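You operate a simulated robot arm through the tools that you are given. There is no shell and no other tool.

You run a simulated two-armed robot. Do the job below in one go: nothing can be reset, and whatever is moved stays where it is left.

Task
Take the lid off the silver can on the top of the green bench and lay it down there.

It is judged by the outcome, as a careful person would: the job done as asked, and still so three seconds after it is handed in. It fails if anything else is knocked over, pushed out of place, dropped, spilled or broken. Lids that push on must go on centred and level and be pressed home; caps that screw on are set level and turned clockwise until they are tight.

Robot
Two 7-joint arms with two-finger parallel grippers on one trunk, on a base that moves. Base frame: it is fixed to the floor where the robot stands at the start and does not move with it; the origin is under the middle of the robot, x ahead of it, y to its left, z up; the surface under the hand at the start is at about z = 0.9. Readings come in m, rad, newtons and seconds.
The left shoulder is at the start at [0.08, 0.131, 0.947], the right one opposite. With the tool pointing down near the work surface each hand reaches from about 0.38 to 0.84 m from the robot's upright axis, wherever it stands, measured 20 degrees to its own side. Places, roughly: silver can (9x9x9 cm) [0.8, -0.2, 0.9]. Payload 1.57 kg a hand.
The tool frame of a hand sits at the grasp point between the pads (the TCP): z along the fingers, y along the line on which they close. The tips reach 0.03 m beyond it. The gripper opens to 0.11 m. The fingers are 0.024 m wide and 0.012 m thick; the gripper's body (0.048 by 0.112 m) begins 0.078 m behind the TCP.
Orientation is that of the tool frame in the base frame, as a unit quaternion [x, y, z, w]. With the fingers straight down and closing along the base's y, the tool's x points along the base's -x, its y along +y and its z along -z.

Tools
- The arms move only by the tool servo_tool. It takes "left_increments", "right_increments" or both (then of equal length, played together; a hand with none holds still); each is a list of rows, each a list of 7 numbers: the shift along the base's x, y, z in m, then the turn, a rotation vector about the base's x, y, z in rad, then the finger opening in m, from 0 to 0.11. In form: [[dx, dy, dz, ax, ay, az, claw], ...]. A call has 1 to 20 rows; each row shifts and turns the commanded pose from where the row before left it. Rows are played at 5 a second. More than 0.05 m and 0.15 rad between two rows, or a gripper value outside its range, and nothing of the call is played. Where a pose cannot be reached the arm comes as near as it can. A force on the tool above 40 N (or 10 N above the force at the start of the call, whichever is more), or a blocked arm, ends the call early, and 0.2 s more pass. Each finger travels about 0.108 m/s and halts on what it meets, pressing with about 36 N; the grip force reading is that of the motor and also rises with nothing between the fingers. The clock runs only during rows and for 0.2 s after the last one: add rows that do not move to give the fingers time. It gives the time, the measured TCP pose, the force on the tool (base axes), the opening and the grip force at its end, in the units of the frame above (readings bear some noise), with the torque about the TCP (base axes, N m) and any sound that the robot's microphone picked up.
- Cameras (640 x 400 px; columns grow to the right, rows downward): "scene" is now at [-0.0441, -0.0077, 1.4107]; the picture's right is [-0.07, -1.00, 0.00], its down [-0.44, 0.03, -0.90] and it looks along [0.90, -0.07, -0.44] (base axes); focal length 247 px, centre (320, 200). "left" rides on the left gripper at [0.07, -0.016, -0.141] in its tool frame; the picture's right is [0.23, 0.97, 0.00], its down [-0.86, 0.20, -0.48] and it looks along [-0.47, 0.11, 0.88] (tool axes); focal length 222 px, centre (320, 200). "right" rides on the right gripper at [0.07, 0.016, -0.141] in its tool frame; the picture's right is [-0.23, 0.97, 0.00], its down [-0.86, -0.20, -0.48] and it looks along [-0.47, -0.11, 0.88] (tool axes); focal length 222 px, centre (320, 200). There is no depth. A picture from a camera that has moved, and an enlarged one, comes with that camera's place and axes in the base frame and with its lens. The place of the scene camera against the robot may be out by one fixed shift of up to 0.025 m in any direction.
- snapshot(camera): a new picture of that camera. No time passes.
- steer(legs): drives the robot by 1 to 6 legs, each [ahead, left, turn to the left] in m, m and rad, along the robot's own axes; the way and the turn of a leg run together, so that a leg with both is an arc; at most 1.5 m and 3.142 rad a leg. The arms and the cameras ride along, it lands a little off, and it stops where it bumps. It gives what a move gives.
- turn_head(pan, tilt): turns the head with the scene camera to pan (to the left, within 1.902 rad either way) and tilt (down, from -0.506 to 1.204), counted from straight ahead of the robot. It gives what a move gives.
- zoom(camera, box): a new picture of the part [left, top, right, bottom] of that camera's present view, enlarged. No time passes.
- finish_job(): hands the job in; it is judged then, once.

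Places have to be worked out from the pictures, the camera data and where the tool is seen. Open the grippers and draw the arms clear of the work before you hand the job in, unless the task says otherwise.

The tools are called after "Request:" by a JSON object that holds its "api" and its "payload". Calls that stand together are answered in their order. servo_tool: Moves the arms, as the interface text tells. Its arguments: {"type":"object","properties":{"left_increments":{"type":"array"},"right_increments":{"type":"array"}},"required":[]} The other tools are called the same way: steer (legs) drives the base; turn_head (pan, tilt) turns the head that bears the scene camera; snapshot (camera) takes a picture; zoom (camera, box) takes an enlarged picture of a part of a camera's view; finish_job () hands the job in.

At the start:

```text
t: 0.0
left_eef_pos: [0.5902, 0.2457, 1.1796]
left_ee_rot: [0.0, 1.0, 0.0, 0.0]
left_contact_force: [-0.3, 0.2, -0.1]
left_moment: [-0.03, 0.01, 0.01]
left_opening: 0.1102
left_finger_force: 0.0
right_eef_pos: [0.4954, -0.3003, 1.1693]
right_ee_rot: [0.0, 1.0, 0.001, 0.0]
right_contact_force: [-1.2, -0.8, 0.0]
right_moment: [0.02, -0.01, 0.04]
right_opening: 0.1102
right_finger_force: 0.1
robot x, y, heading: [0.0011, 0.002, 0.001]
head pan, tilt (commanded): [-0.073, 0.454]
```

scene: 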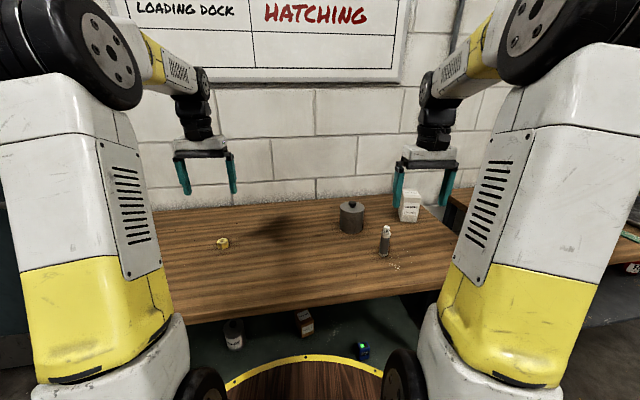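
right: 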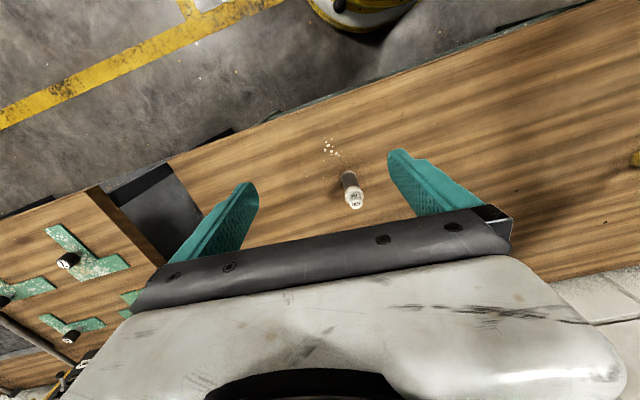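
left: 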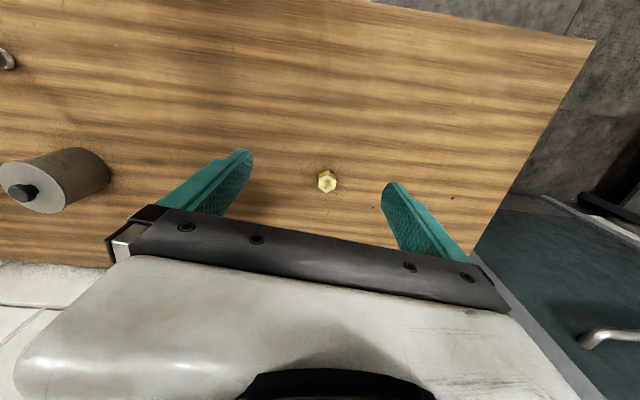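

The scene shows a silver can with a knobbed lid on the wooden bench top, next to a white box and a salt-shaker-like item. I zoom in to see the can, its lid and the surroundings in more detail.

Request:
{"api": "zoom", "payload": {"camera": "scene", "box": [300, 170, 460, 270]}}

Request:
{"api": "zoom", "payload": {"camera": "left", "box": [0, 120, 160, 220]}}

Request:
{"api": "snapshot", "payload": {"camera": "scene"}}

```text
4.00 times, centred on (380, 220) of scene
camera zoom: at [-0.0441, -0.0077, 1.4107], right [-0.07, -1.0, 0.0], down [-0.44, 0.03, -0.9], along [0.9, -0.07, -0.44], focal length 989 px, centre (80, 120)
```

zoom: 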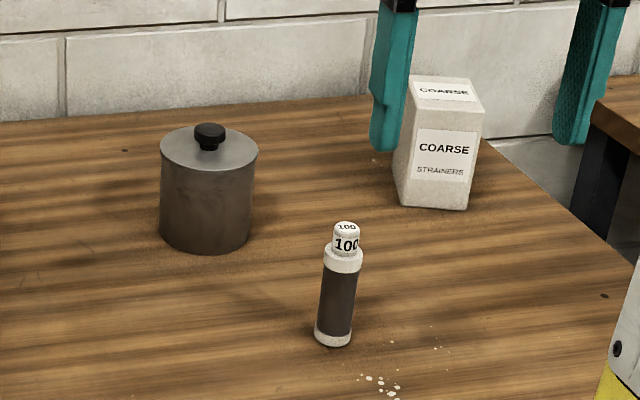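

```text
4.00 times, centred on (80, 170) of left
camera zoom: at [0.5197, 0.2291, 1.3209], right [-0.23, 0.97, 0.0], down [0.86, 0.2, 0.48], along [0.47, 0.11, -0.88], focal length 888 px, centre (1280, 320)
```

zoom: 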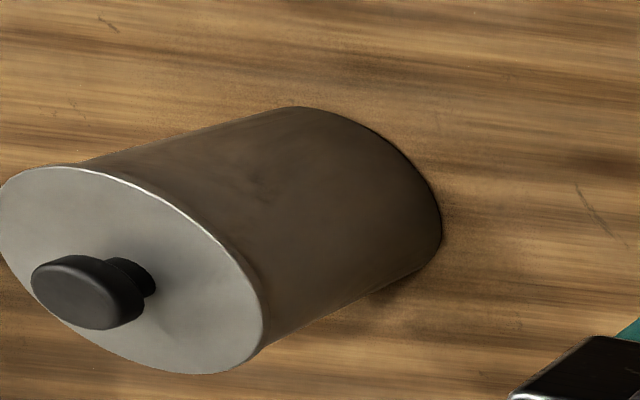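

```text
taken
camera scene: at [-0.0441, -0.0077, 1.4107], right [-0.07, -1.0, 0.0], down [-0.44, 0.03, -0.9], along [0.9, -0.07, -0.44], focal length 247 px, centre (320, 200)
```

scene: 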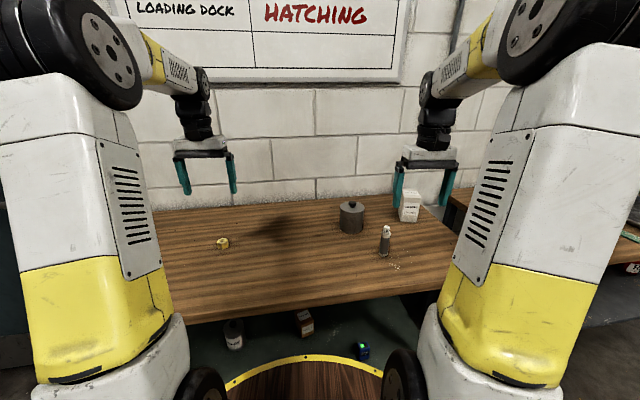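

The knob sits at roughly [0.79, -0.20, ~1.0] by triangulating the left and scene views; the shaker stands at about [0.58, -0.26] and is ~0.105 m tall, so the right hand can pass well above it. I move the right hand over toward the can at its current height to get a closer look.

Request:
{"api": "servo_tool", "payload": {"right_increments": [[0.02, 0.01, 0, 0, 0, 0, 0.11], [0.035, 0.012, 0, 0, 0, 0, 0.11], [0.035, 0.012, 0, 0, 0, 0, 0.11], [0.035, 0.012, 0, 0, 0, 0, 0.11], [0.035, 0.012, 0, 0, 0, 0, 0.11], [0.035, 0.012, 0, 0, 0, 0, 0.11], [0.035, 0.012, 0, 0, 0, 0, 0.11], [0.03, 0.008, 0, 0, 0, 0, 0.11], [0.015, 0.006, 0, 0, 0, 0, 0.11], [0, 0, 0, 0, 0, 0, 0.11]]}}

```text
t: 2.2
left_eef_pos: [0.589, 0.2445, 1.179]
left_ee_rot: [0.0, 1.0, 0.0, 0.001]
left_contact_force: [0.2, 0.3, -0.4]
left_moment: [0.03, -0.03, -0.02]
left_opening: 0.11
left_finger_force: 0.1
right_eef_pos: [0.7515, -0.2058, 1.1656]
right_ee_rot: [-0.001, 1.0, 0.001, 0.0]
right_contact_force: [0.2, 0.4, -0.2]
right_moment: [-0.02, 0.02, -0.01]
right_opening: 0.1101
right_finger_force: 0.1
right hand out of reach, approached as far as the arm can: row 8, 9
robot x, y, heading: [0.0, 0.0012, -0.0]
head pan, tilt (commanded): [-0.073, 0.454]
```

The arm ran out of reach at x≈0.75 at this height, so I need to check how far the can is from here and whether the base can move ahead. I take pictures from the right hand and the scene camera.

Request:
{"api": "snapshot", "payload": {"camera": "right"}}

Request:
{"api": "snapshot", "payload": {"camera": "scene"}}

```text
taken
camera right: at [0.6817, -0.1895, 1.3062], right [0.23, 0.97, 0.0], down [0.86, -0.2, 0.48], along [0.47, -0.11, -0.88], focal length 222 px, centre (320, 200)
```

right: 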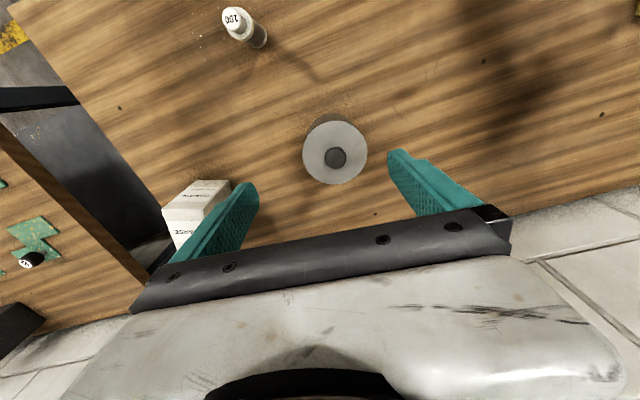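

```text
taken
camera scene: at [-0.0441, -0.0077, 1.4107], right [-0.07, -1.0, 0.0], down [-0.44, 0.03, -0.9], along [0.9, -0.07, -0.44], focal length 247 px, centre (320, 200)
```

scene: 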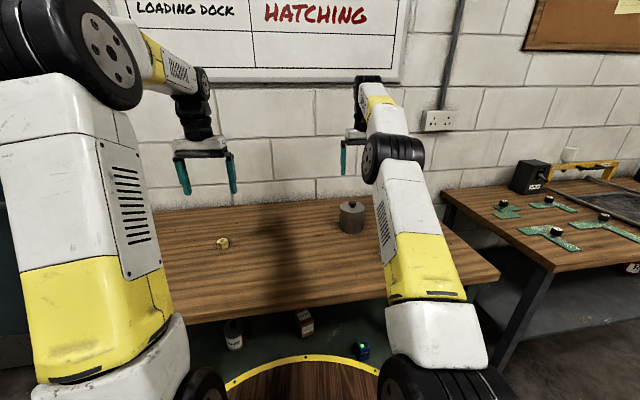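

From the two hand cameras the knob is at about [0.781, -0.191, 1.009], just past the present reach, so I'd like to bring the base closer. I tilt the head down to see what lies between the robot's base and the bench.

Request:
{"api": "turn_head", "payload": {"pan": 0.0, "tilt": 1.1}}

Request:
{"api": "snapshot", "payload": {"camera": "scene"}}

```text
t: 3.2
left_eef_pos: [0.5905, 0.2456, 1.1784]
left_ee_rot: [0.0, 1.0, 0.0, 0.0]
left_contact_force: [0.2, -0.8, -0.4]
left_moment: [-0.02, -0.02, 0.02]
left_opening: 0.1099
left_finger_force: 0.0
right_eef_pos: [0.7502, -0.2054, 1.1655]
right_ee_rot: [0.0, 1.0, -0.001, -0.001]
right_contact_force: [0.0, 0.0, 0.4]
right_moment: [-0.02, 0.01, 0.0]
right_opening: 0.1102
right_finger_force: 0.0
robot x, y, heading: [-0.0005, 0.0006, 0.002]
head pan, tilt (commanded): [0.0, 1.1]
```

```text
taken
camera scene: at [-0.0725, -0.001, 1.3589], right [0.0, -1.0, 0.0], down [-0.89, 0.0, -0.45], along [0.45, 0.0, -0.89], focal length 247 px, centre (320, 200)
```

scene: 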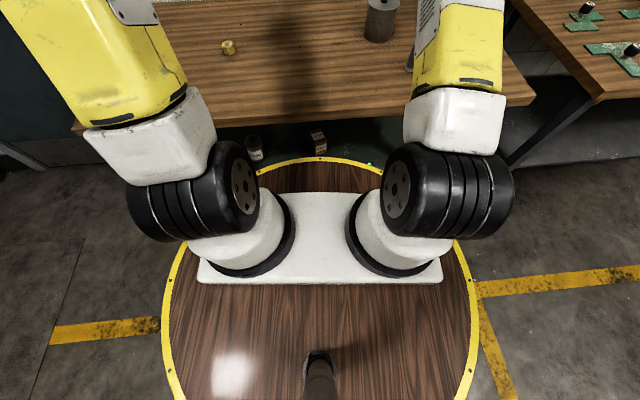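

The wooden disc is the robot's own pedestal top (about 0.26 m radius at bench height), leaving only ~0.14 m to the bench edge, so I'd rather not drive. The reach should grow lower down, so I lower the hand to about z=1.08 (tips above the knob) while centring in y, and see what x it attains.

Request:
{"api": "servo_tool", "payload": {"right_increments": [[0, 0.005, -0.02, 0, 0, 0, 0.08], [0, 0.005, -0.025, 0, 0, 0, 0.08], [0, 0.004, -0.025, 0, 0, 0, 0.08], [0, 0, -0.015, 0, 0, 0, 0.08], [0, 0, 0, 0, 0, 0, 0.08]]}}

Request:
{"api": "snapshot", "payload": {"camera": "right"}}

```text
t: 4.4
left_eef_pos: [0.5887, 0.2447, 1.1793]
left_ee_rot: [0.0, 1.0, -0.001, 0.0]
left_contact_force: [-0.2, -0.7, 0.0]
left_moment: [0.02, 0.02, -0.02]
left_opening: 0.1102
left_finger_force: 0.0
right_eef_pos: [0.7526, -0.1933, 1.0798]
right_ee_rot: [0.0, 1.0, 0.001, -0.001]
right_contact_force: [-0.7, -0.3, -0.5]
right_moment: [0.0, 0.0, 0.01]
right_opening: 0.08
right_finger_force: 0.0
robot x, y, heading: [0.0001, 0.0016, -0.004]
head pan, tilt (commanded): [0.0, 1.1]
```

```text
taken
camera right: at [0.6832, -0.1765, 1.2206], right [0.23, 0.97, 0.0], down [0.85, -0.2, 0.48], along [0.47, -0.11, -0.88], focal length 222 px, centre (320, 200)
```

right: 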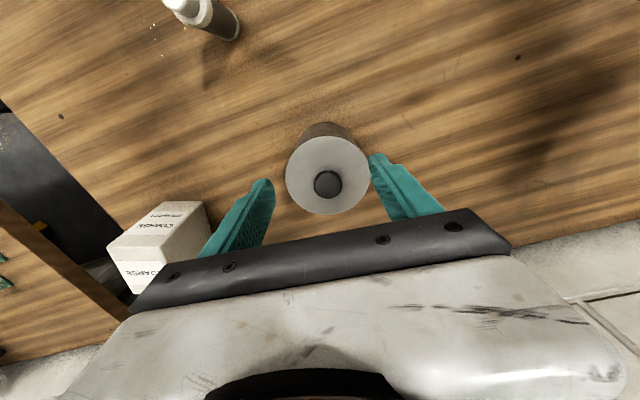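

The knob again triangulates to about [0.780, -0.1915, 1.009], consistent with before. I move forward the remaining ~0.027 m at this height to check that the pose is within reach.

Request:
{"api": "servo_tool", "payload": {"right_increments": [[0.015, 0.001, 0, 0, 0, 0, 0.08], [0.0125, 0.001, 0, 0, 0, 0, 0.08], [0, 0, 0, 0, 0, 0, 0.08], [0, 0, 0, 0, 0, 0, 0.08]]}}

Request:
{"api": "snapshot", "payload": {"camera": "right"}}

Request:
{"api": "zoom", "payload": {"camera": "right", "box": [240, 130, 400, 230]}}

```text
t: 5.4
left_eef_pos: [0.5888, 0.2455, 1.1796]
left_ee_rot: [0.0, 1.0, 0.0, 0.0]
left_contact_force: [0.3, -0.3, -0.1]
left_moment: [0.0, -0.02, -0.03]
left_opening: 0.11
left_finger_force: 0.0
right_eef_pos: [0.7788, -0.1909, 1.0805]
right_ee_rot: [0.001, 1.0, 0.0, 0.001]
right_contact_force: [-0.1, 0.5, -0.1]
right_moment: [0.04, 0.0, -0.01]
right_opening: 0.0799
right_finger_force: 0.1
robot x, y, heading: [0.0015, -0.0011, -0.001]
head pan, tilt (commanded): [0.0, 1.1]
```

```text
taken
camera right: at [0.7098, -0.1744, 1.2217], right [0.23, 0.97, 0.0], down [0.86, -0.2, 0.48], along [0.47, -0.11, -0.88], focal length 222 px, centre (320, 200)
```

right: 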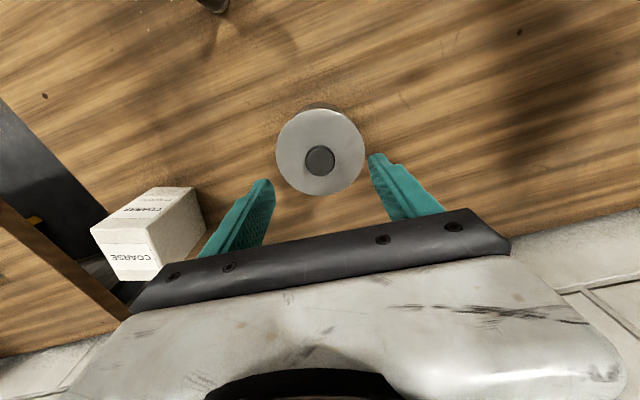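

```text
4.00 times, centred on (320, 180) of right
camera zoom: at [0.7098, -0.1744, 1.2217], right [0.23, 0.97, 0.0], down [0.86, -0.2, 0.48], along [0.47, -0.11, -0.88], focal length 888 px, centre (320, 280)
```

zoom: 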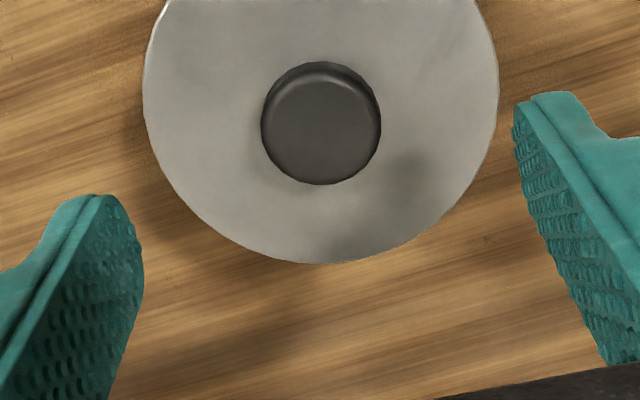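

The pose is reachable; the refined knob centre is [0.7804, -0.1907], cap diameter ~30 mm, lid surface at about z≈0.989 and knob top at ≈1.009. I narrow the fingers to 60 mm and lower the TCP to about z≈1.030, with tips still clear of the lid, then check with the head camera.

Request:
{"api": "servo_tool", "payload": {"right_increments": [[0.0015, 0, -0.01, 0, 0, 0, 0.06], [0, 0, -0.0135, 0, 0, 0, 0.06], [0, 0, -0.0135, 0, 0, 0, 0.06], [0, 0, -0.0135, 0, 0, 0, 0.06], [0, 0, 0, 0, 0, 0, 0.06]]}}

Request:
{"api": "turn_head", "payload": {"pan": -0.2, "tilt": 0.45}}

Request:
{"api": "zoom", "payload": {"camera": "scene", "box": [240, 150, 400, 250]}}

Request:
{"api": "zoom", "payload": {"camera": "right", "box": [240, 110, 400, 210]}}

Request:
{"api": "snapshot", "payload": {"camera": "left"}}

```text
t: 6.6
left_eef_pos: [0.5896, 0.2454, 1.1798]
left_ee_rot: [0.0, 1.0, 0.0, 0.0]
left_contact_force: [-0.5, 0.6, 0.4]
left_moment: [-0.01, 0.03, 0.0]
left_opening: 0.11
left_finger_force: 0.0
right_eef_pos: [0.7815, -0.1913, 1.0297]
right_ee_rot: [0.0, 1.0, 0.0, 0.0]
right_contact_force: [-0.2, 0.0, 0.8]
right_moment: [-0.02, 0.0, 0.0]
right_opening: 0.06
right_finger_force: 0.1
robot x, y, heading: [0.002, -0.0021, -0.004]
head pan, tilt (commanded): [0.0, 1.1]
```

```text
t: 7.7
left_eef_pos: [0.5896, 0.2443, 1.1795]
left_ee_rot: [-0.001, 1.0, 0.0, 0.0]
left_contact_force: [-0.2, -0.2, 0.0]
left_moment: [0.0, -0.04, -0.03]
left_opening: 0.1103
left_finger_force: 0.1
right_eef_pos: [0.782, -0.1904, 1.0303]
right_ee_rot: [0.0, 1.0, 0.001, 0.0]
right_contact_force: [-0.8, -0.3, -0.6]
right_moment: [0.01, -0.04, 0.03]
right_opening: 0.06
right_finger_force: 0.0
robot x, y, heading: [-0.0001, 0.0029, -0.004]
head pan, tilt (commanded): [-0.201, 0.45]
```

```text
4.00 times, centred on (320, 200) of scene
camera zoom: at [-0.0456, -0.0193, 1.4109], right [-0.2, -0.98, 0.0], down [-0.43, 0.09, -0.9], along [0.88, -0.18, -0.44], focal length 989 px, centre (320, 200)
```

zoom: 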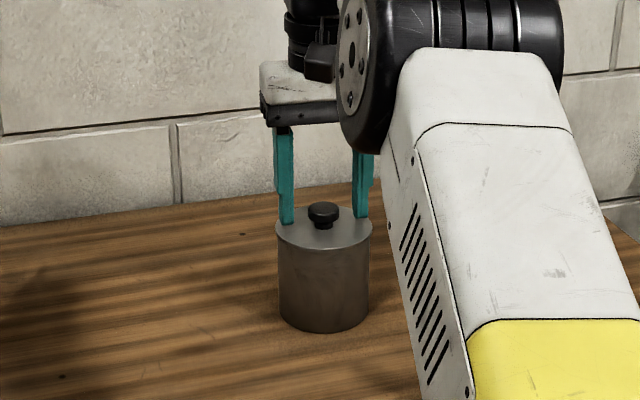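

```text
4.00 times, centred on (320, 160) of right
camera zoom: at [0.7118, -0.1742, 1.1719], right [0.23, 0.97, 0.0], down [0.86, -0.2, 0.48], along [0.47, -0.11, -0.88], focal length 888 px, centre (320, 360)
```

zoom: 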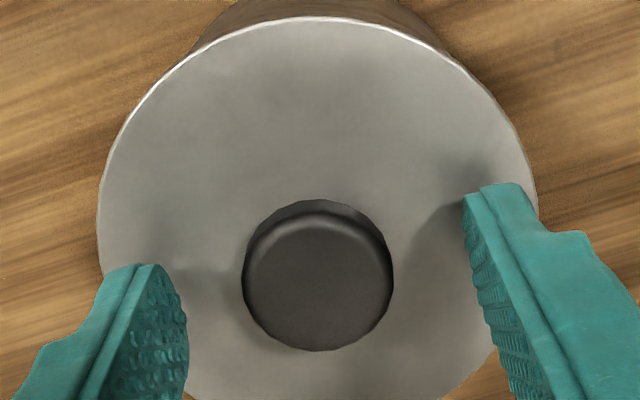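

```text
taken
camera left: at [0.5198, 0.2291, 1.3209], right [-0.23, 0.97, 0.0], down [0.86, 0.2, 0.48], along [0.47, 0.11, -0.88], focal length 222 px, centre (320, 200)
```

left: 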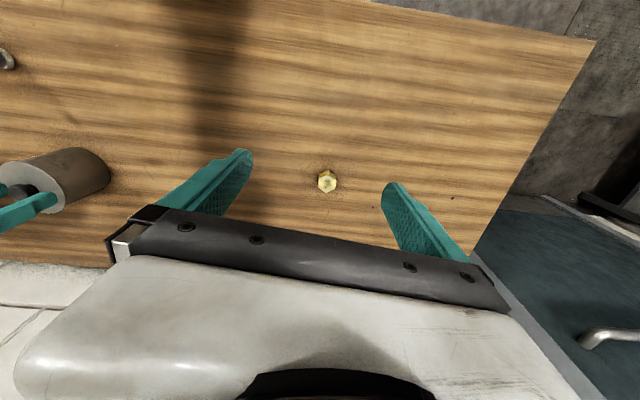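

The fingers straddle the knob evenly, with tips about 11 mm above the lid and roughly at the underside of the cap. I lower 4 mm more and close on the knob.

Request:
{"api": "servo_tool", "payload": {"right_increments": [[-0.001, 0, -0.004, 0, 0, 0, 0.06], [0, 0, 0, 0, 0, 0, 0.045], [0, 0, 0, 0, 0, 0, 0.035], [0, 0, 0, 0, 0, 0, 0.02], [0, 0, 0, 0, 0, 0, 0.01], [0, 0, 0, 0, 0, 0, 0.01], [0, 0, 0, 0, 0, 0, 0.01]]}}

Request:
{"api": "zoom", "payload": {"camera": "scene", "box": [270, 175, 350, 225]}}

Request:
{"api": "zoom", "payload": {"camera": "right", "box": [240, 110, 400, 210]}}

```text
t: 9.3
left_eef_pos: [0.5895, 0.2445, 1.1795]
left_ee_rot: [0.001, 1.0, 0.0, 0.0]
left_contact_force: [-0.6, -0.4, -0.4]
left_moment: [0.01, 0.01, 0.03]
left_opening: 0.1101
left_finger_force: 0.0
right_eef_pos: [0.7803, -0.1904, 1.0276]
right_ee_rot: [0.001, 1.0, 0.0, 0.0]
right_contact_force: [1.2, -0.1, 0.2]
right_moment: [0.0, -0.02, -0.02]
right_opening: 0.0277
right_finger_force: 35.7
robot x, y, heading: [-0.0024, 0.0002, -0.001]
head pan, tilt (commanded): [-0.201, 0.45]
heard: snap
```

```text
8.00 times, centred on (310, 200) of scene
camera zoom: at [-0.0456, -0.0193, 1.411], right [-0.2, -0.98, 0.0], down [-0.43, 0.09, -0.9], along [0.88, -0.18, -0.44], focal length 1979 px, centre (400, 200)
```

zoom: 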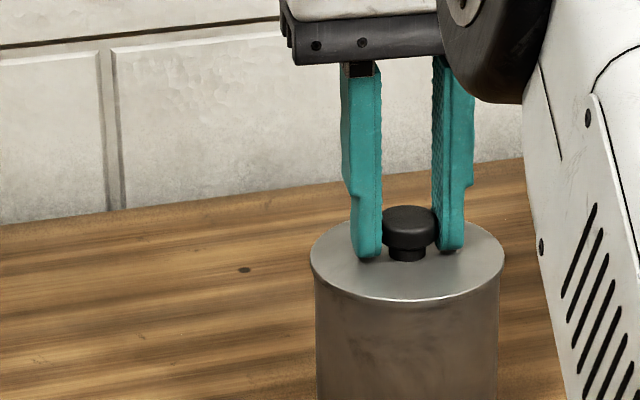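

```text
4.00 times, centred on (320, 160) of right
camera zoom: at [0.7105, -0.1743, 1.1682], right [0.23, 0.97, 0.0], down [0.86, -0.2, 0.48], along [0.47, -0.11, -0.88], focal length 888 px, centre (320, 360)
```

zoom: 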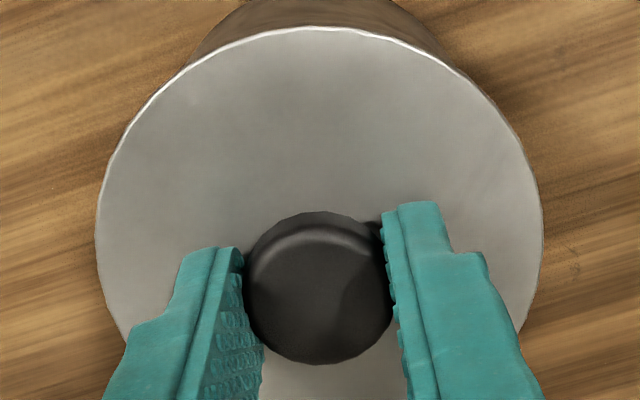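

The gripper holds the knob (opening 27.7 mm, 35.7 N); the "snap" came as the fingers met the knob, and nothing looks out of place. I now pull gently straight up in small steps, watching the force for how tightly the lid sits.

Request:
{"api": "servo_tool", "payload": {"right_increments": [[0, 0, 0.002, 0, 0, 0, 0.01], [0, 0, 0.003, 0, 0, 0, 0.01], [0, 0, 0.003, 0, 0, 0, 0.01], [0, 0, 0, 0, 0, 0, 0.01]]}}

Request:
{"api": "zoom", "payload": {"camera": "scene", "box": [270, 175, 350, 225]}}

Request:
{"api": "zoom", "payload": {"camera": "right", "box": [240, 110, 400, 210]}}

```text
t: 10.3
left_eef_pos: [0.5897, 0.2448, 1.1799]
left_ee_rot: [0.0, 1.0, 0.0, 0.0]
left_contact_force: [1.0, 0.2, -0.5]
left_moment: [-0.03, 0.02, 0.01]
left_opening: 0.11
left_finger_force: 0.0
right_eef_pos: [0.7809, -0.191, 1.0347]
right_ee_rot: [-0.001, 1.0, 0.0, 0.0]
right_contact_force: [-0.3, -0.5, -0.3]
right_moment: [0.03, -0.02, 0.01]
right_opening: 0.0276
right_finger_force: 35.9
robot x, y, heading: [-0.0008, 0.002, -0.0]
head pan, tilt (commanded): [-0.201, 0.45]
```

```text
8.00 times, centred on (310, 200) of scene
camera zoom: at [-0.0456, -0.0193, 1.411], right [-0.2, -0.98, 0.0], down [-0.43, 0.09, -0.9], along [0.88, -0.18, -0.44], focal length 1979 px, centre (400, 200)
```

zoom: 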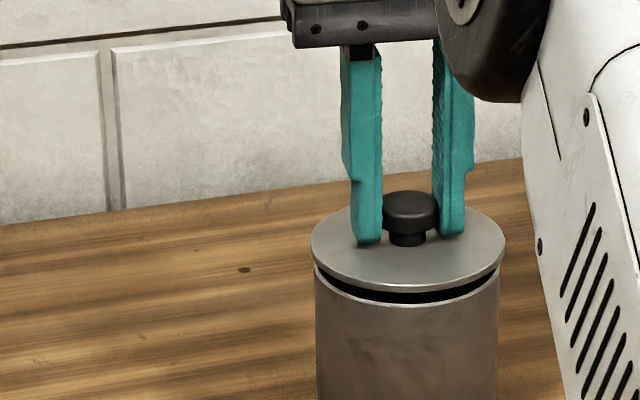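

```text
4.00 times, centred on (320, 160) of right
camera zoom: at [0.7103, -0.1744, 1.1761], right [0.23, 0.97, 0.0], down [0.86, -0.2, 0.48], along [0.47, -0.11, -0.88], focal length 888 px, centre (320, 360)
```

zoom: 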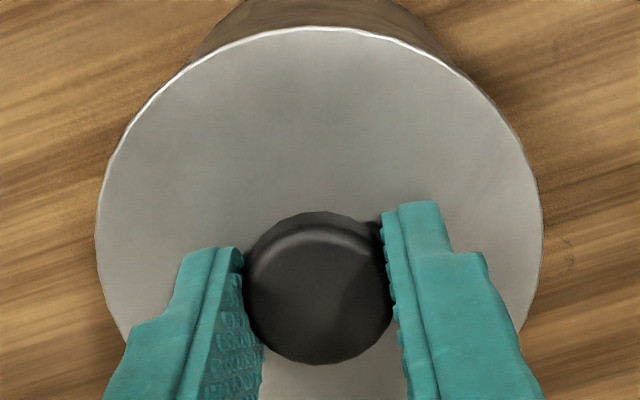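

The lid is coming off cleanly: a gap of ~7 mm shows all around and the force is near zero. I keep lifting another 40 mm straight up.

Request:
{"api": "servo_tool", "payload": {"right_increments": [[0, 0, 0.006, 0, 0, 0, 0.01], [0, 0, 0.008, 0, 0, 0, 0.01], [0, 0, 0.01, 0, 0, 0, 0.01], [0, 0, 0.01, 0, 0, 0, 0.01], [0, 0, 0.006, 0, 0, 0, 0.01], [0, 0, 0, 0, 0, 0, 0.01]]}}

Request:
{"api": "zoom", "payload": {"camera": "scene", "box": [240, 150, 400, 250]}}

Request:
{"api": "snapshot", "payload": {"camera": "right"}}

Request:
{"api": "snapshot", "payload": {"camera": "scene"}}

Request:
{"api": "zoom", "payload": {"camera": "left", "box": [0, 120, 160, 220]}}

```text
t: 11.7
left_eef_pos: [0.59, 0.2454, 1.1796]
left_ee_rot: [0.0, 1.0, 0.0, -0.001]
left_contact_force: [1.2, 0.2, -0.3]
left_moment: [0.0, -0.01, 0.02]
left_opening: 0.1098
left_finger_force: 0.1
right_eef_pos: [0.7816, -0.1913, 1.0742]
right_ee_rot: [0.0, 1.0, 0.001, -0.001]
right_contact_force: [0.0, 0.0, -0.4]
right_moment: [-0.02, 0.0, -0.01]
right_opening: 0.0277
right_finger_force: 35.6
robot x, y, heading: [-0.0022, 0.0049, -0.001]
head pan, tilt (commanded): [-0.201, 0.45]
```

```text
4.00 times, centred on (320, 200) of scene
camera zoom: at [-0.0456, -0.0193, 1.411], right [-0.2, -0.98, 0.0], down [-0.43, 0.09, -0.9], along [0.88, -0.18, -0.44], focal length 989 px, centre (320, 200)
```

zoom: 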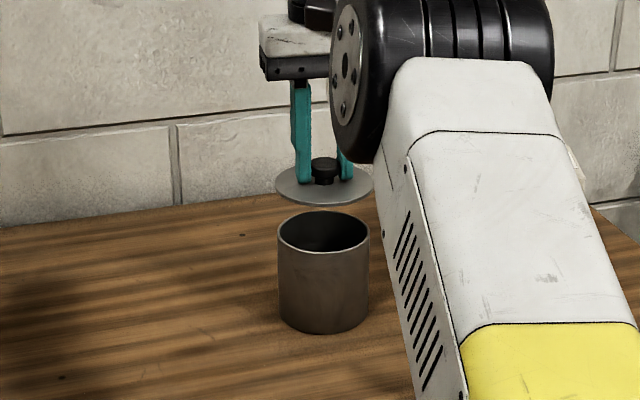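

```text
taken
camera right: at [0.7108, -0.1749, 1.2158], right [0.23, 0.97, 0.0], down [0.86, -0.2, 0.48], along [0.47, -0.11, -0.88], focal length 222 px, centre (320, 200)
```

right: 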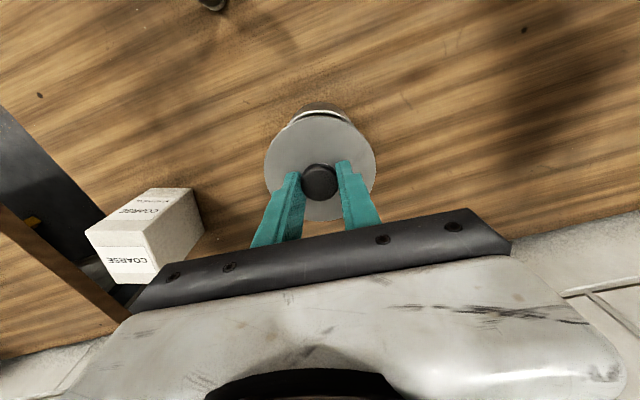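

```text
taken
camera scene: at [-0.0456, -0.0193, 1.411], right [-0.2, -0.98, 0.0], down [-0.43, 0.09, -0.9], along [0.88, -0.18, -0.44], focal length 247 px, centre (320, 200)
```

scene: 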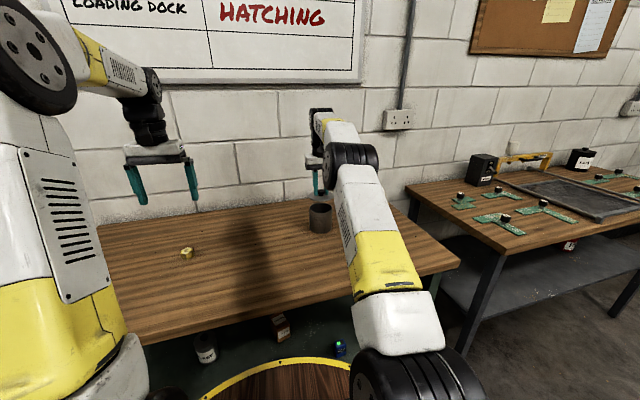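

```text
4.00 times, centred on (80, 170) of left
camera zoom: at [0.5198, 0.2291, 1.3209], right [-0.23, 0.97, 0.0], down [0.86, 0.2, 0.48], along [0.47, 0.11, -0.88], focal length 888 px, centre (1280, 320)
```

zoom: 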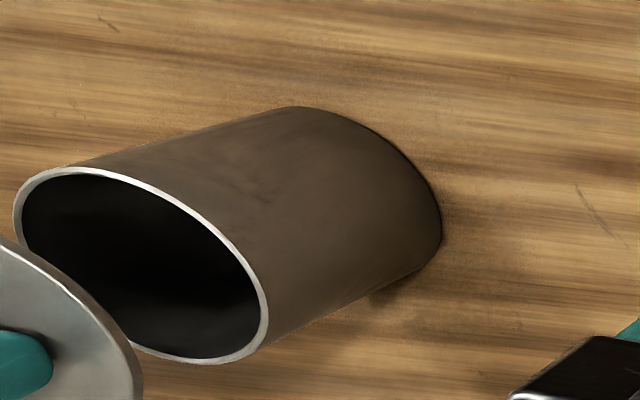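

The lid is fully off (a thin disc hanging level from the knob) and the can stands undisturbed. The bench area around [0.64, -0.05] is clear of the can, the shaker and the brass nut (~[0.70, 0.28]), so I carry the lid there at this height.

Request:
{"api": "servo_tool", "payload": {"right_increments": [[0, 0, 0.004, 0, 0, 0, 0.01], [-0.008, 0.008, 0, 0, 0, 0, 0.01], [-0.012, 0.012, 0, 0, 0, 0, 0.01], [-0.015, 0.015, 0, 0, 0, 0, 0.01], [-0.018, 0.018, 0, 0, 0, 0, 0.01], [-0.02, 0.02, 0, 0, 0, 0, 0.01], [-0.02, 0.02, 0, 0, 0, 0, 0.01], [-0.018, 0.018, 0, 0, 0, 0, 0.01], [-0.015, 0.015, 0, 0, 0, 0, 0.01], [-0.009, 0.009, 0, 0, 0, 0, 0.01], [-0.005, 0.005, 0, 0, 0, 0, 0.01], [0, 0, 0, 0, 0, 0, 0.01]]}}

Request:
{"api": "snapshot", "payload": {"camera": "right"}}

Request:
{"api": "snapshot", "payload": {"camera": "scene"}}

Request:
{"api": "snapshot", "payload": {"camera": "left"}}

```text
t: 14.3
left_eef_pos: [0.5895, 0.2452, 1.1797]
left_ee_rot: [0.0, 1.0, 0.0, 0.0]
left_contact_force: [-0.1, 1.0, -0.7]
left_moment: [0.01, -0.02, -0.03]
left_opening: 0.11
left_finger_force: 0.0
right_eef_pos: [0.6376, -0.05, 1.0776]
right_ee_rot: [0.0, 1.0, 0.0, 0.002]
right_contact_force: [-0.3, 0.6, 0.0]
right_moment: [0.0, -0.01, -0.02]
right_opening: 0.0277
right_finger_force: 36.1
robot x, y, heading: [0.0002, 0.0024, 0.002]
head pan, tilt (commanded): [-0.201, 0.45]
```

```text
taken
camera right: at [0.5697, -0.0343, 1.2187], right [0.23, 0.97, 0.0], down [0.86, -0.2, 0.48], along [0.47, -0.11, -0.88], focal length 222 px, centre (320, 200)
```

right: 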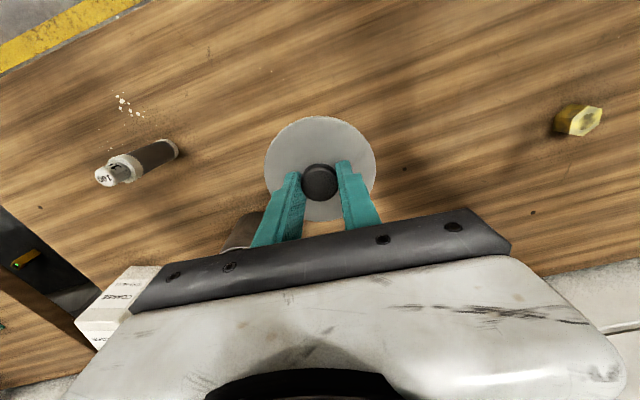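

```text
taken
camera scene: at [-0.0456, -0.0193, 1.411], right [-0.2, -0.98, 0.0], down [-0.43, 0.09, -0.9], along [0.88, -0.18, -0.44], focal length 247 px, centre (320, 200)
```

scene: 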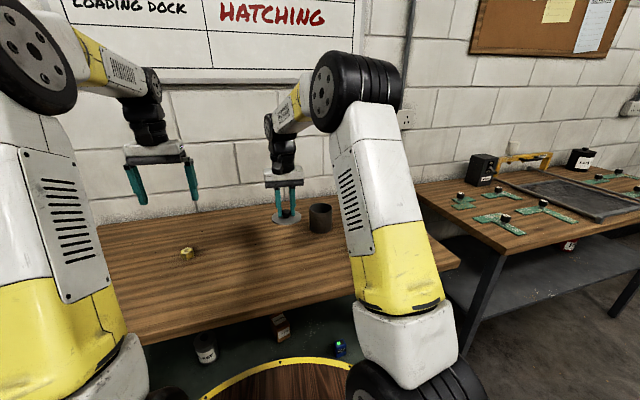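

```text
taken
camera left: at [0.5198, 0.2291, 1.3209], right [-0.23, 0.97, 0.0], down [0.86, 0.2, 0.48], along [0.47, 0.11, -0.88], focal length 222 px, centre (320, 200)
```

left: 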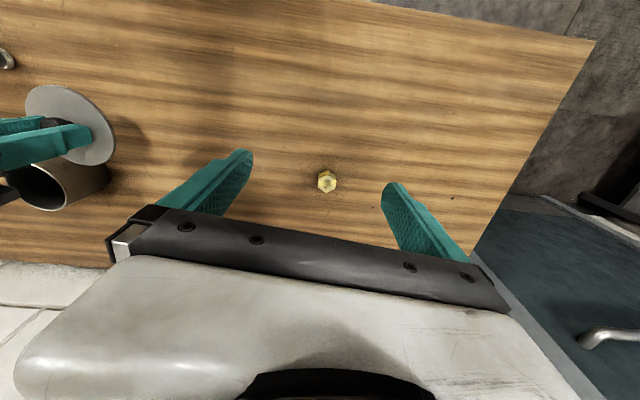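

The lid hangs level over clear wood with the can behind and the shaker well to the right. I lower it to about TCP z≈0.965, still ~20 mm above the expected contact height.

Request:
{"api": "servo_tool", "payload": {"right_increments": [[0, 0, -0.015, 0, 0, 0, 0.01], [0, 0, -0.02, 0, 0, 0, 0.01], [0, 0, -0.02, 0, 0, 0, 0.01], [0, 0, -0.02, 0, 0, 0, 0.01], [0, 0, -0.018, 0, 0, 0, 0.01], [0, 0, -0.012, 0, 0, 0, 0.01], [0, 0, -0.006, 0, 0, 0, 0.01], [0, 0, 0, 0, 0, 0, 0.01]]}}

Request:
{"api": "zoom", "payload": {"camera": "scene", "box": [230, 175, 350, 250]}}

Request:
{"api": "zoom", "payload": {"camera": "right", "box": [240, 90, 400, 190]}}

```text
t: 16.1
left_eef_pos: [0.5901, 0.2461, 1.18]
left_ee_rot: [0.0, 1.0, 0.0, 0.0]
left_contact_force: [-1.5, -0.1, -0.3]
left_moment: [-0.02, 0.01, 0.02]
left_opening: 0.1103
left_finger_force: 0.1
right_eef_pos: [0.6397, -0.0497, 0.9668]
right_ee_rot: [0.0, 1.0, 0.0, 0.0]
right_contact_force: [0.2, -0.2, -0.3]
right_moment: [0.03, 0.02, 0.01]
right_opening: 0.0277
right_finger_force: 36.0
robot x, y, heading: [-0.0024, -0.0011, 0.0]
head pan, tilt (commanded): [-0.201, 0.45]
```

```text
5.33 times, centred on (290, 212) of scene
camera zoom: at [-0.0456, -0.0193, 1.411], right [-0.2, -0.98, 0.0], down [-0.43, 0.09, -0.9], along [0.88, -0.18, -0.44], focal length 1319 px, centre (480, 133)
```

zoom: 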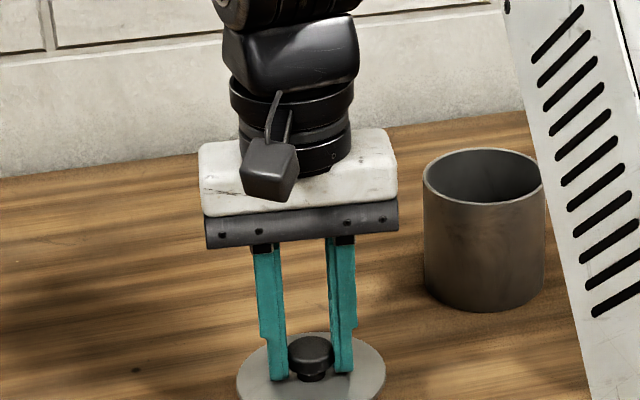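

```text
4.00 times, centred on (320, 140) of right
camera zoom: at [0.5702, -0.034, 1.1084], right [0.23, 0.97, 0.0], down [0.86, -0.2, 0.48], along [0.47, -0.11, -0.88], focal length 888 px, centre (320, 440)
```

zoom: 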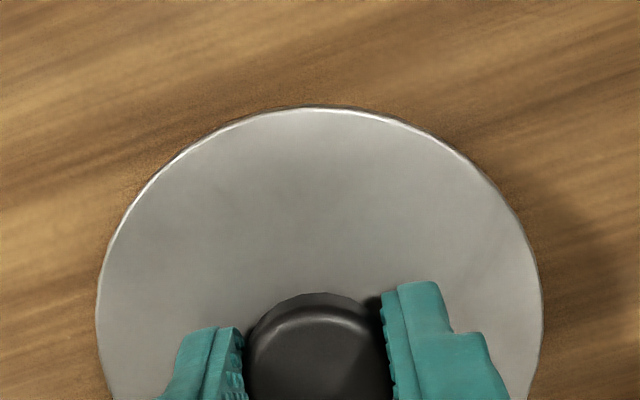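

The lid is still in free air (no force) and level above the wood. I continue down in small steps, checking the force for contact.

Request:
{"api": "servo_tool", "payload": {"right_increments": [[0, 0, -0.005, 0, 0, 0, 0.01], [0, 0, -0.004, 0, 0, 0, 0.01], [0, 0, -0.003, 0, 0, 0, 0.01], [0, 0, 0, 0, 0, 0, 0.01]]}}

Request:
{"api": "zoom", "payload": {"camera": "scene", "box": [250, 220, 330, 270]}}

```text
t: 17.1
left_eef_pos: [0.5888, 0.2457, 1.1794]
left_ee_rot: [-0.001, 1.0, 0.0, 0.0]
left_contact_force: [0.0, -0.3, -0.3]
left_moment: [0.0, 0.0, -0.03]
left_opening: 0.11
left_finger_force: 0.0
right_eef_pos: [0.6403, -0.0508, 0.955]
right_ee_rot: [-0.001, 1.0, 0.0, -0.001]
right_contact_force: [-0.9, 0.4, -0.4]
right_moment: [0.01, 0.01, -0.02]
right_opening: 0.0275
right_finger_force: 36.2
robot x, y, heading: [0.0045, -0.0021, 0.001]
head pan, tilt (commanded): [-0.201, 0.45]
```

```text
8.00 times, centred on (290, 245) of scene
camera zoom: at [-0.0456, -0.0193, 1.411], right [-0.2, -0.98, 0.0], down [-0.43, 0.09, -0.9], along [0.88, -0.18, -0.44], focal length 1979 px, centre (560, -160)
```

zoom: 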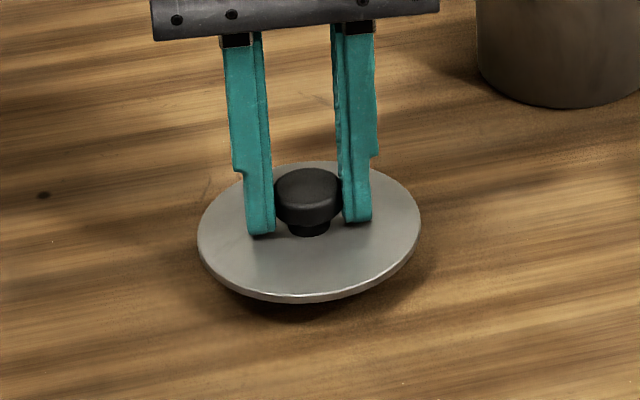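

Shadow under the rim still shows a gap and there is no contact force. I lower a further 6 mm slowly.

Request:
{"api": "servo_tool", "payload": {"right_increments": [[0, 0, -0.002, 0, 0, 0, 0.01], [0, 0, -0.002, 0, 0, 0, 0.01], [0, 0, -0.002, 0, 0, 0, 0.01], [0, 0, 0, 0, 0, 0, 0.01]]}}

Request:
{"api": "zoom", "payload": {"camera": "scene", "box": [250, 220, 330, 270]}}

```text
t: 18.1
left_eef_pos: [0.5897, 0.2463, 1.1786]
left_ee_rot: [0.0, 1.0, 0.0, 0.0]
left_contact_force: [-0.6, 0.1, -0.6]
left_moment: [0.0, 0.01, -0.02]
left_opening: 0.1099
left_finger_force: 0.1
right_eef_pos: [0.6398, -0.0508, 0.95]
right_ee_rot: [0.0, 1.0, 0.0, 0.0]
right_contact_force: [-0.3, 0.0, -0.7]
right_moment: [-0.01, 0.01, 0.0]
right_opening: 0.0275
right_finger_force: 36.3
robot x, y, heading: [-0.0026, -0.0042, -0.003]
head pan, tilt (commanded): [-0.201, 0.45]
```

```text
8.00 times, centred on (290, 245) of scene
camera zoom: at [-0.0456, -0.0193, 1.411], right [-0.2, -0.98, 0.0], down [-0.43, 0.09, -0.9], along [0.88, -0.18, -0.44], focal length 1979 px, centre (560, -160)
```

zoom: 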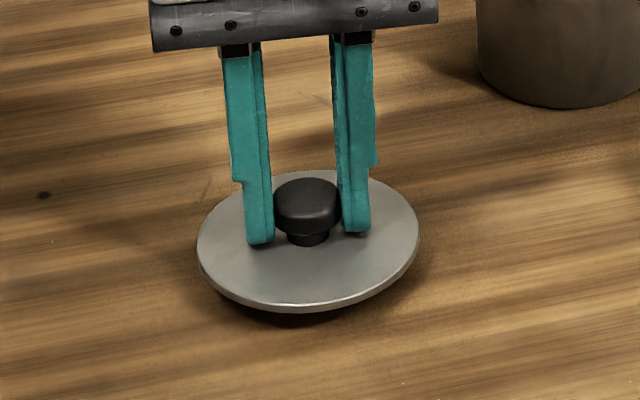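

Still no contact, with the gap shrinking. I lower another 5 mm in 1-2 mm steps.

Request:
{"api": "servo_tool", "payload": {"right_increments": [[0, 0, -0.002, 0, 0, 0, 0.01], [0, 0, -0.0015, 0, 0, 0, 0.01], [0, 0, -0.0015, 0, 0, 0, 0.01], [0, 0, 0, 0, 0, 0, 0.01]]}}

Request:
{"api": "zoom", "payload": {"camera": "scene", "box": [250, 220, 330, 270]}}

```text
t: 19.1
left_eef_pos: [0.5891, 0.2446, 1.1792]
left_ee_rot: [0.0, 1.0, 0.0, 0.0]
left_contact_force: [0.3, -0.5, -0.2]
left_moment: [0.0, -0.01, 0.04]
left_opening: 0.1101
left_finger_force: 0.0
right_eef_pos: [0.6387, -0.0504, 0.9438]
right_ee_rot: [0.001, 1.0, 0.0, 0.001]
right_contact_force: [0.2, -0.3, 0.1]
right_moment: [0.01, -0.02, -0.01]
right_opening: 0.0277
right_finger_force: 36.1
robot x, y, heading: [0.0024, -0.0005, -0.003]
head pan, tilt (commanded): [-0.201, 0.45]
```

```text
8.00 times, centred on (290, 245) of scene
camera zoom: at [-0.0456, -0.0193, 1.411], right [-0.2, -0.98, 0.0], down [-0.43, 0.09, -0.9], along [0.88, -0.18, -0.44], focal length 1979 px, centre (560, -160)
```

zoom: 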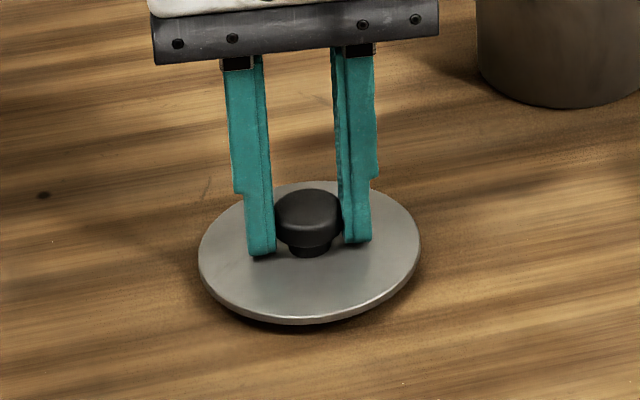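

Very little shadow gap is left and the force is still near zero, so contact should be within a few mm. I go down 1 mm per row for 4 mm.

Request:
{"api": "servo_tool", "payload": {"right_increments": [[0, 0, -0.001, 0, 0, 0, 0.01], [0, 0, -0.001, 0, 0, 0, 0.01], [0, 0, 0, 0, 0, 0, 0.01]]}}

Request:
{"api": "zoom", "payload": {"camera": "scene", "box": [250, 220, 330, 270]}}

```text
t: 19.9
left_eef_pos: [0.5891, 0.2456, 1.1793]
left_ee_rot: [0.001, 1.0, 0.001, 0.001]
left_contact_force: [-1.3, 0.8, -0.5]
left_moment: [0.0, 0.02, 0.02]
left_opening: 0.1099
left_finger_force: 0.2
right_eef_pos: [0.6392, -0.0514, 0.9424]
right_ee_rot: [0.0, 1.0, 0.0, 0.0]
right_contact_force: [0.8, 0.4, -0.5]
right_moment: [-0.01, -0.02, 0.01]
right_opening: 0.0274
right_finger_force: 35.6
robot x, y, heading: [-0.0032, -0.002, 0.003]
head pan, tilt (commanded): [-0.201, 0.45]
```

```text
8.00 times, centred on (290, 245) of scene
camera zoom: at [-0.0456, -0.0193, 1.411], right [-0.2, -0.98, 0.0], down [-0.43, 0.09, -0.9], along [0.88, -0.18, -0.44], focal length 1979 px, centre (560, -160)
```

zoom: 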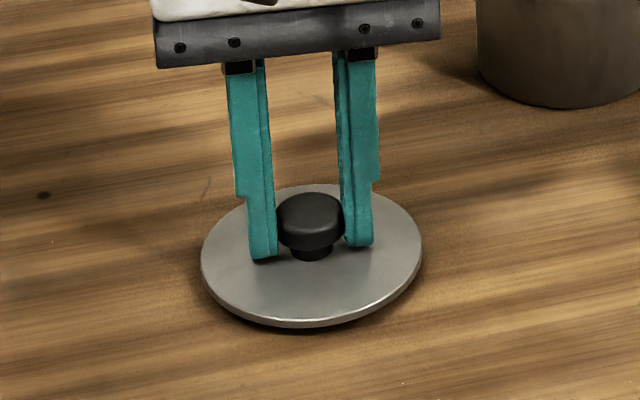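

Still no measurable contact at TCP z≈0.942. I continue with two more 1 mm steps.

Request:
{"api": "servo_tool", "payload": {"right_increments": [[0, 0, -0.001, 0, 0, 0, 0.01], [0, 0, -0.001, 0, 0, 0, 0.01], [0, 0, 0, 0, 0, 0, 0.01]]}}

Request:
{"api": "zoom", "payload": {"camera": "scene", "box": [250, 220, 330, 270]}}

```text
t: 20.7
left_eef_pos: [0.5892, 0.2449, 1.1804]
left_ee_rot: [0.0, 1.0, -0.001, 0.0]
left_contact_force: [-0.3, 0.2, 0.4]
left_moment: [-0.02, 0.01, -0.01]
left_opening: 0.1096
left_finger_force: 0.0
right_eef_pos: [0.6394, -0.0503, 0.941]
right_ee_rot: [0.001, 1.0, 0.0, 0.0]
right_contact_force: [-1.2, -0.4, 8.0]
right_moment: [-0.04, 0.08, -0.01]
right_opening: 0.0278
right_finger_force: 35.8
robot x, y, heading: [-0.0017, 0.0001, 0.001]
head pan, tilt (commanded): [-0.201, 0.45]
```

```text
8.00 times, centred on (290, 245) of scene
camera zoom: at [-0.0459, -0.0193, 1.411], right [-0.2, -0.98, 0.0], down [-0.43, 0.09, -0.9], along [0.88, -0.18, -0.44], focal length 1979 px, centre (560, -160)
```

zoom: 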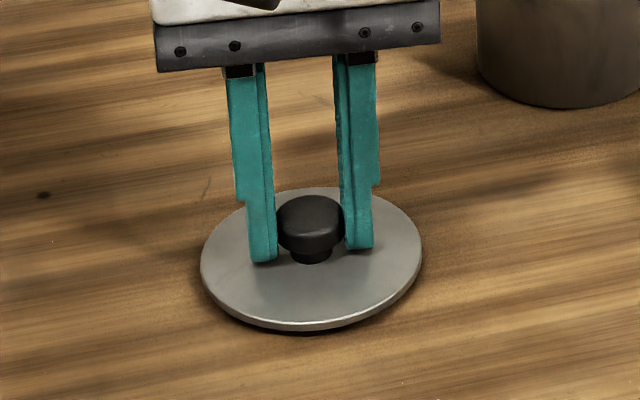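

Contact: 8 N upward at TCP z≈0.941, so the lid rests on the bench. I open the fingers to release the knob, holding the hand still.

Request:
{"api": "servo_tool", "payload": {"right_increments": [[0, 0, 0.0005, 0, 0, 0, 0.028], [0, 0, 0, 0, 0, 0, 0.034], [0, 0, 0, 0, 0, 0, 0.045], [0, 0, 0, 0, 0, 0, 0.06], [0, 0, 0, 0, 0, 0, 0.06]]}}

Request:
{"api": "zoom", "payload": {"camera": "scene", "box": [250, 220, 330, 270]}}

Request:
{"api": "zoom", "payload": {"camera": "right", "box": [240, 90, 400, 190]}}

```text
t: 21.9
left_eef_pos: [0.59, 0.2455, 1.1796]
left_ee_rot: [0.0, 1.0, 0.0, 0.0]
left_contact_force: [-0.6, 0.8, 0.1]
left_moment: [-0.02, 0.0, 0.02]
left_opening: 0.1102
left_finger_force: 0.1
right_eef_pos: [0.6399, -0.05, 0.9397]
right_ee_rot: [0.001, 1.0, 0.0, -0.001]
right_contact_force: [-0.2, -0.1, 0.4]
right_moment: [0.04, -0.03, -0.02]
right_opening: 0.0599
right_finger_force: 0.0
robot x, y, heading: [-0.0032, 0.0, -0.001]
head pan, tilt (commanded): [-0.201, 0.45]
```

```text
8.00 times, centred on (290, 245) of scene
camera zoom: at [-0.0456, -0.0193, 1.411], right [-0.2, -0.98, 0.0], down [-0.43, 0.09, -0.9], along [0.88, -0.18, -0.44], focal length 1979 px, centre (560, -160)
```

zoom: 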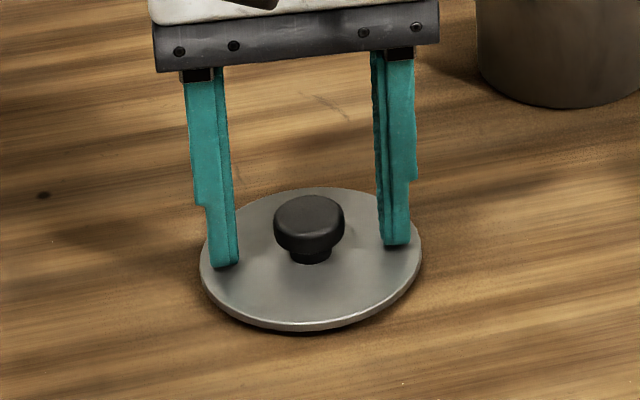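

```text
4.00 times, centred on (320, 140) of right
camera zoom: at [0.5703, -0.0339, 1.082], right [0.23, 0.97, 0.0], down [0.86, -0.2, 0.48], along [0.47, -0.11, -0.88], focal length 888 px, centre (320, 440)
```

zoom: 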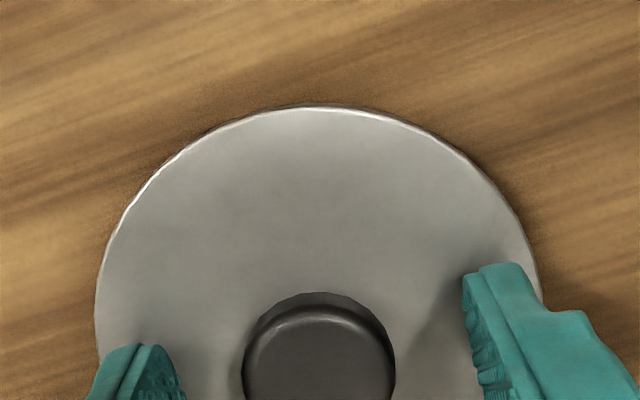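

The lid is free, sitting flat on the bench with its knob up. I raise the hand straight up by 0.2 m and then check everything.

Request:
{"api": "servo_tool", "payload": {"right_increments": [[0, 0, 0.005, 0, 0, 0, 0.06], [0, 0, 0.015, 0, 0, 0, 0.06], [0, 0, 0.025, 0, 0, 0, 0.06], [0, 0, 0.035, 0, 0, 0, 0.06], [0, 0, 0.04, 0, 0, 0, 0.08], [0, 0, 0.04, 0, 0, 0, 0.1], [0, 0, 0.03, 0, 0, 0, 0.11], [0, 0, 0.01, 0, 0, 0, 0.11], [0, 0, 0, 0, 0, 0, 0.11]]}}

Request:
{"api": "snapshot", "payload": {"camera": "right"}}

Request:
{"api": "zoom", "payload": {"camera": "scene", "box": [220, 175, 380, 275]}}

```text
t: 23.9
left_eef_pos: [0.5899, 0.2448, 1.1801]
left_ee_rot: [0.0, 1.0, -0.001, 0.0]
left_contact_force: [-0.8, -0.5, 0.3]
left_moment: [-0.02, 0.03, -0.03]
left_opening: 0.11
left_finger_force: 0.1
right_eef_pos: [0.6398, -0.0515, 1.1417]
right_ee_rot: [0.0, 1.0, -0.001, 0.001]
right_contact_force: [0.0, -0.5, -0.3]
right_moment: [-0.03, 0.01, -0.02]
right_opening: 0.11
right_finger_force: 0.0
robot x, y, heading: [-0.0008, 0.0015, 0.002]
head pan, tilt (commanded): [-0.201, 0.45]
```

```text
taken
camera right: at [0.5703, -0.0348, 1.2833], right [0.23, 0.97, 0.0], down [0.86, -0.2, 0.48], along [0.47, -0.11, -0.88], focal length 222 px, centre (320, 200)
```

right: 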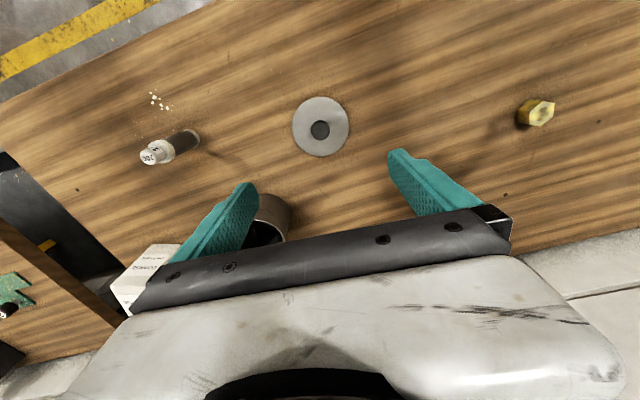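

```text
4.00 times, centred on (300, 225) of scene
camera zoom: at [-0.0456, -0.0193, 1.411], right [-0.2, -0.98, 0.0], down [-0.43, 0.09, -0.9], along [0.88, -0.18, -0.44], focal length 989 px, centre (400, 100)
```

zoom: 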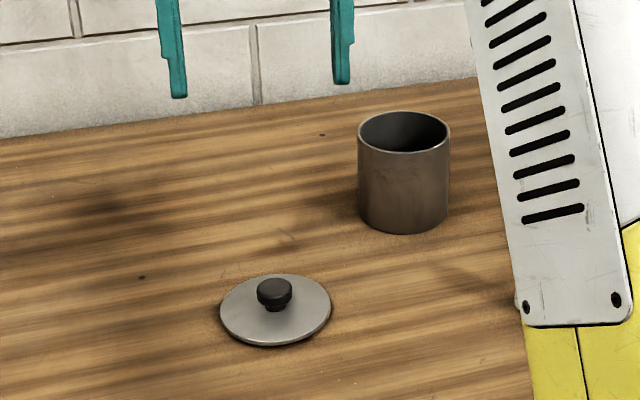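

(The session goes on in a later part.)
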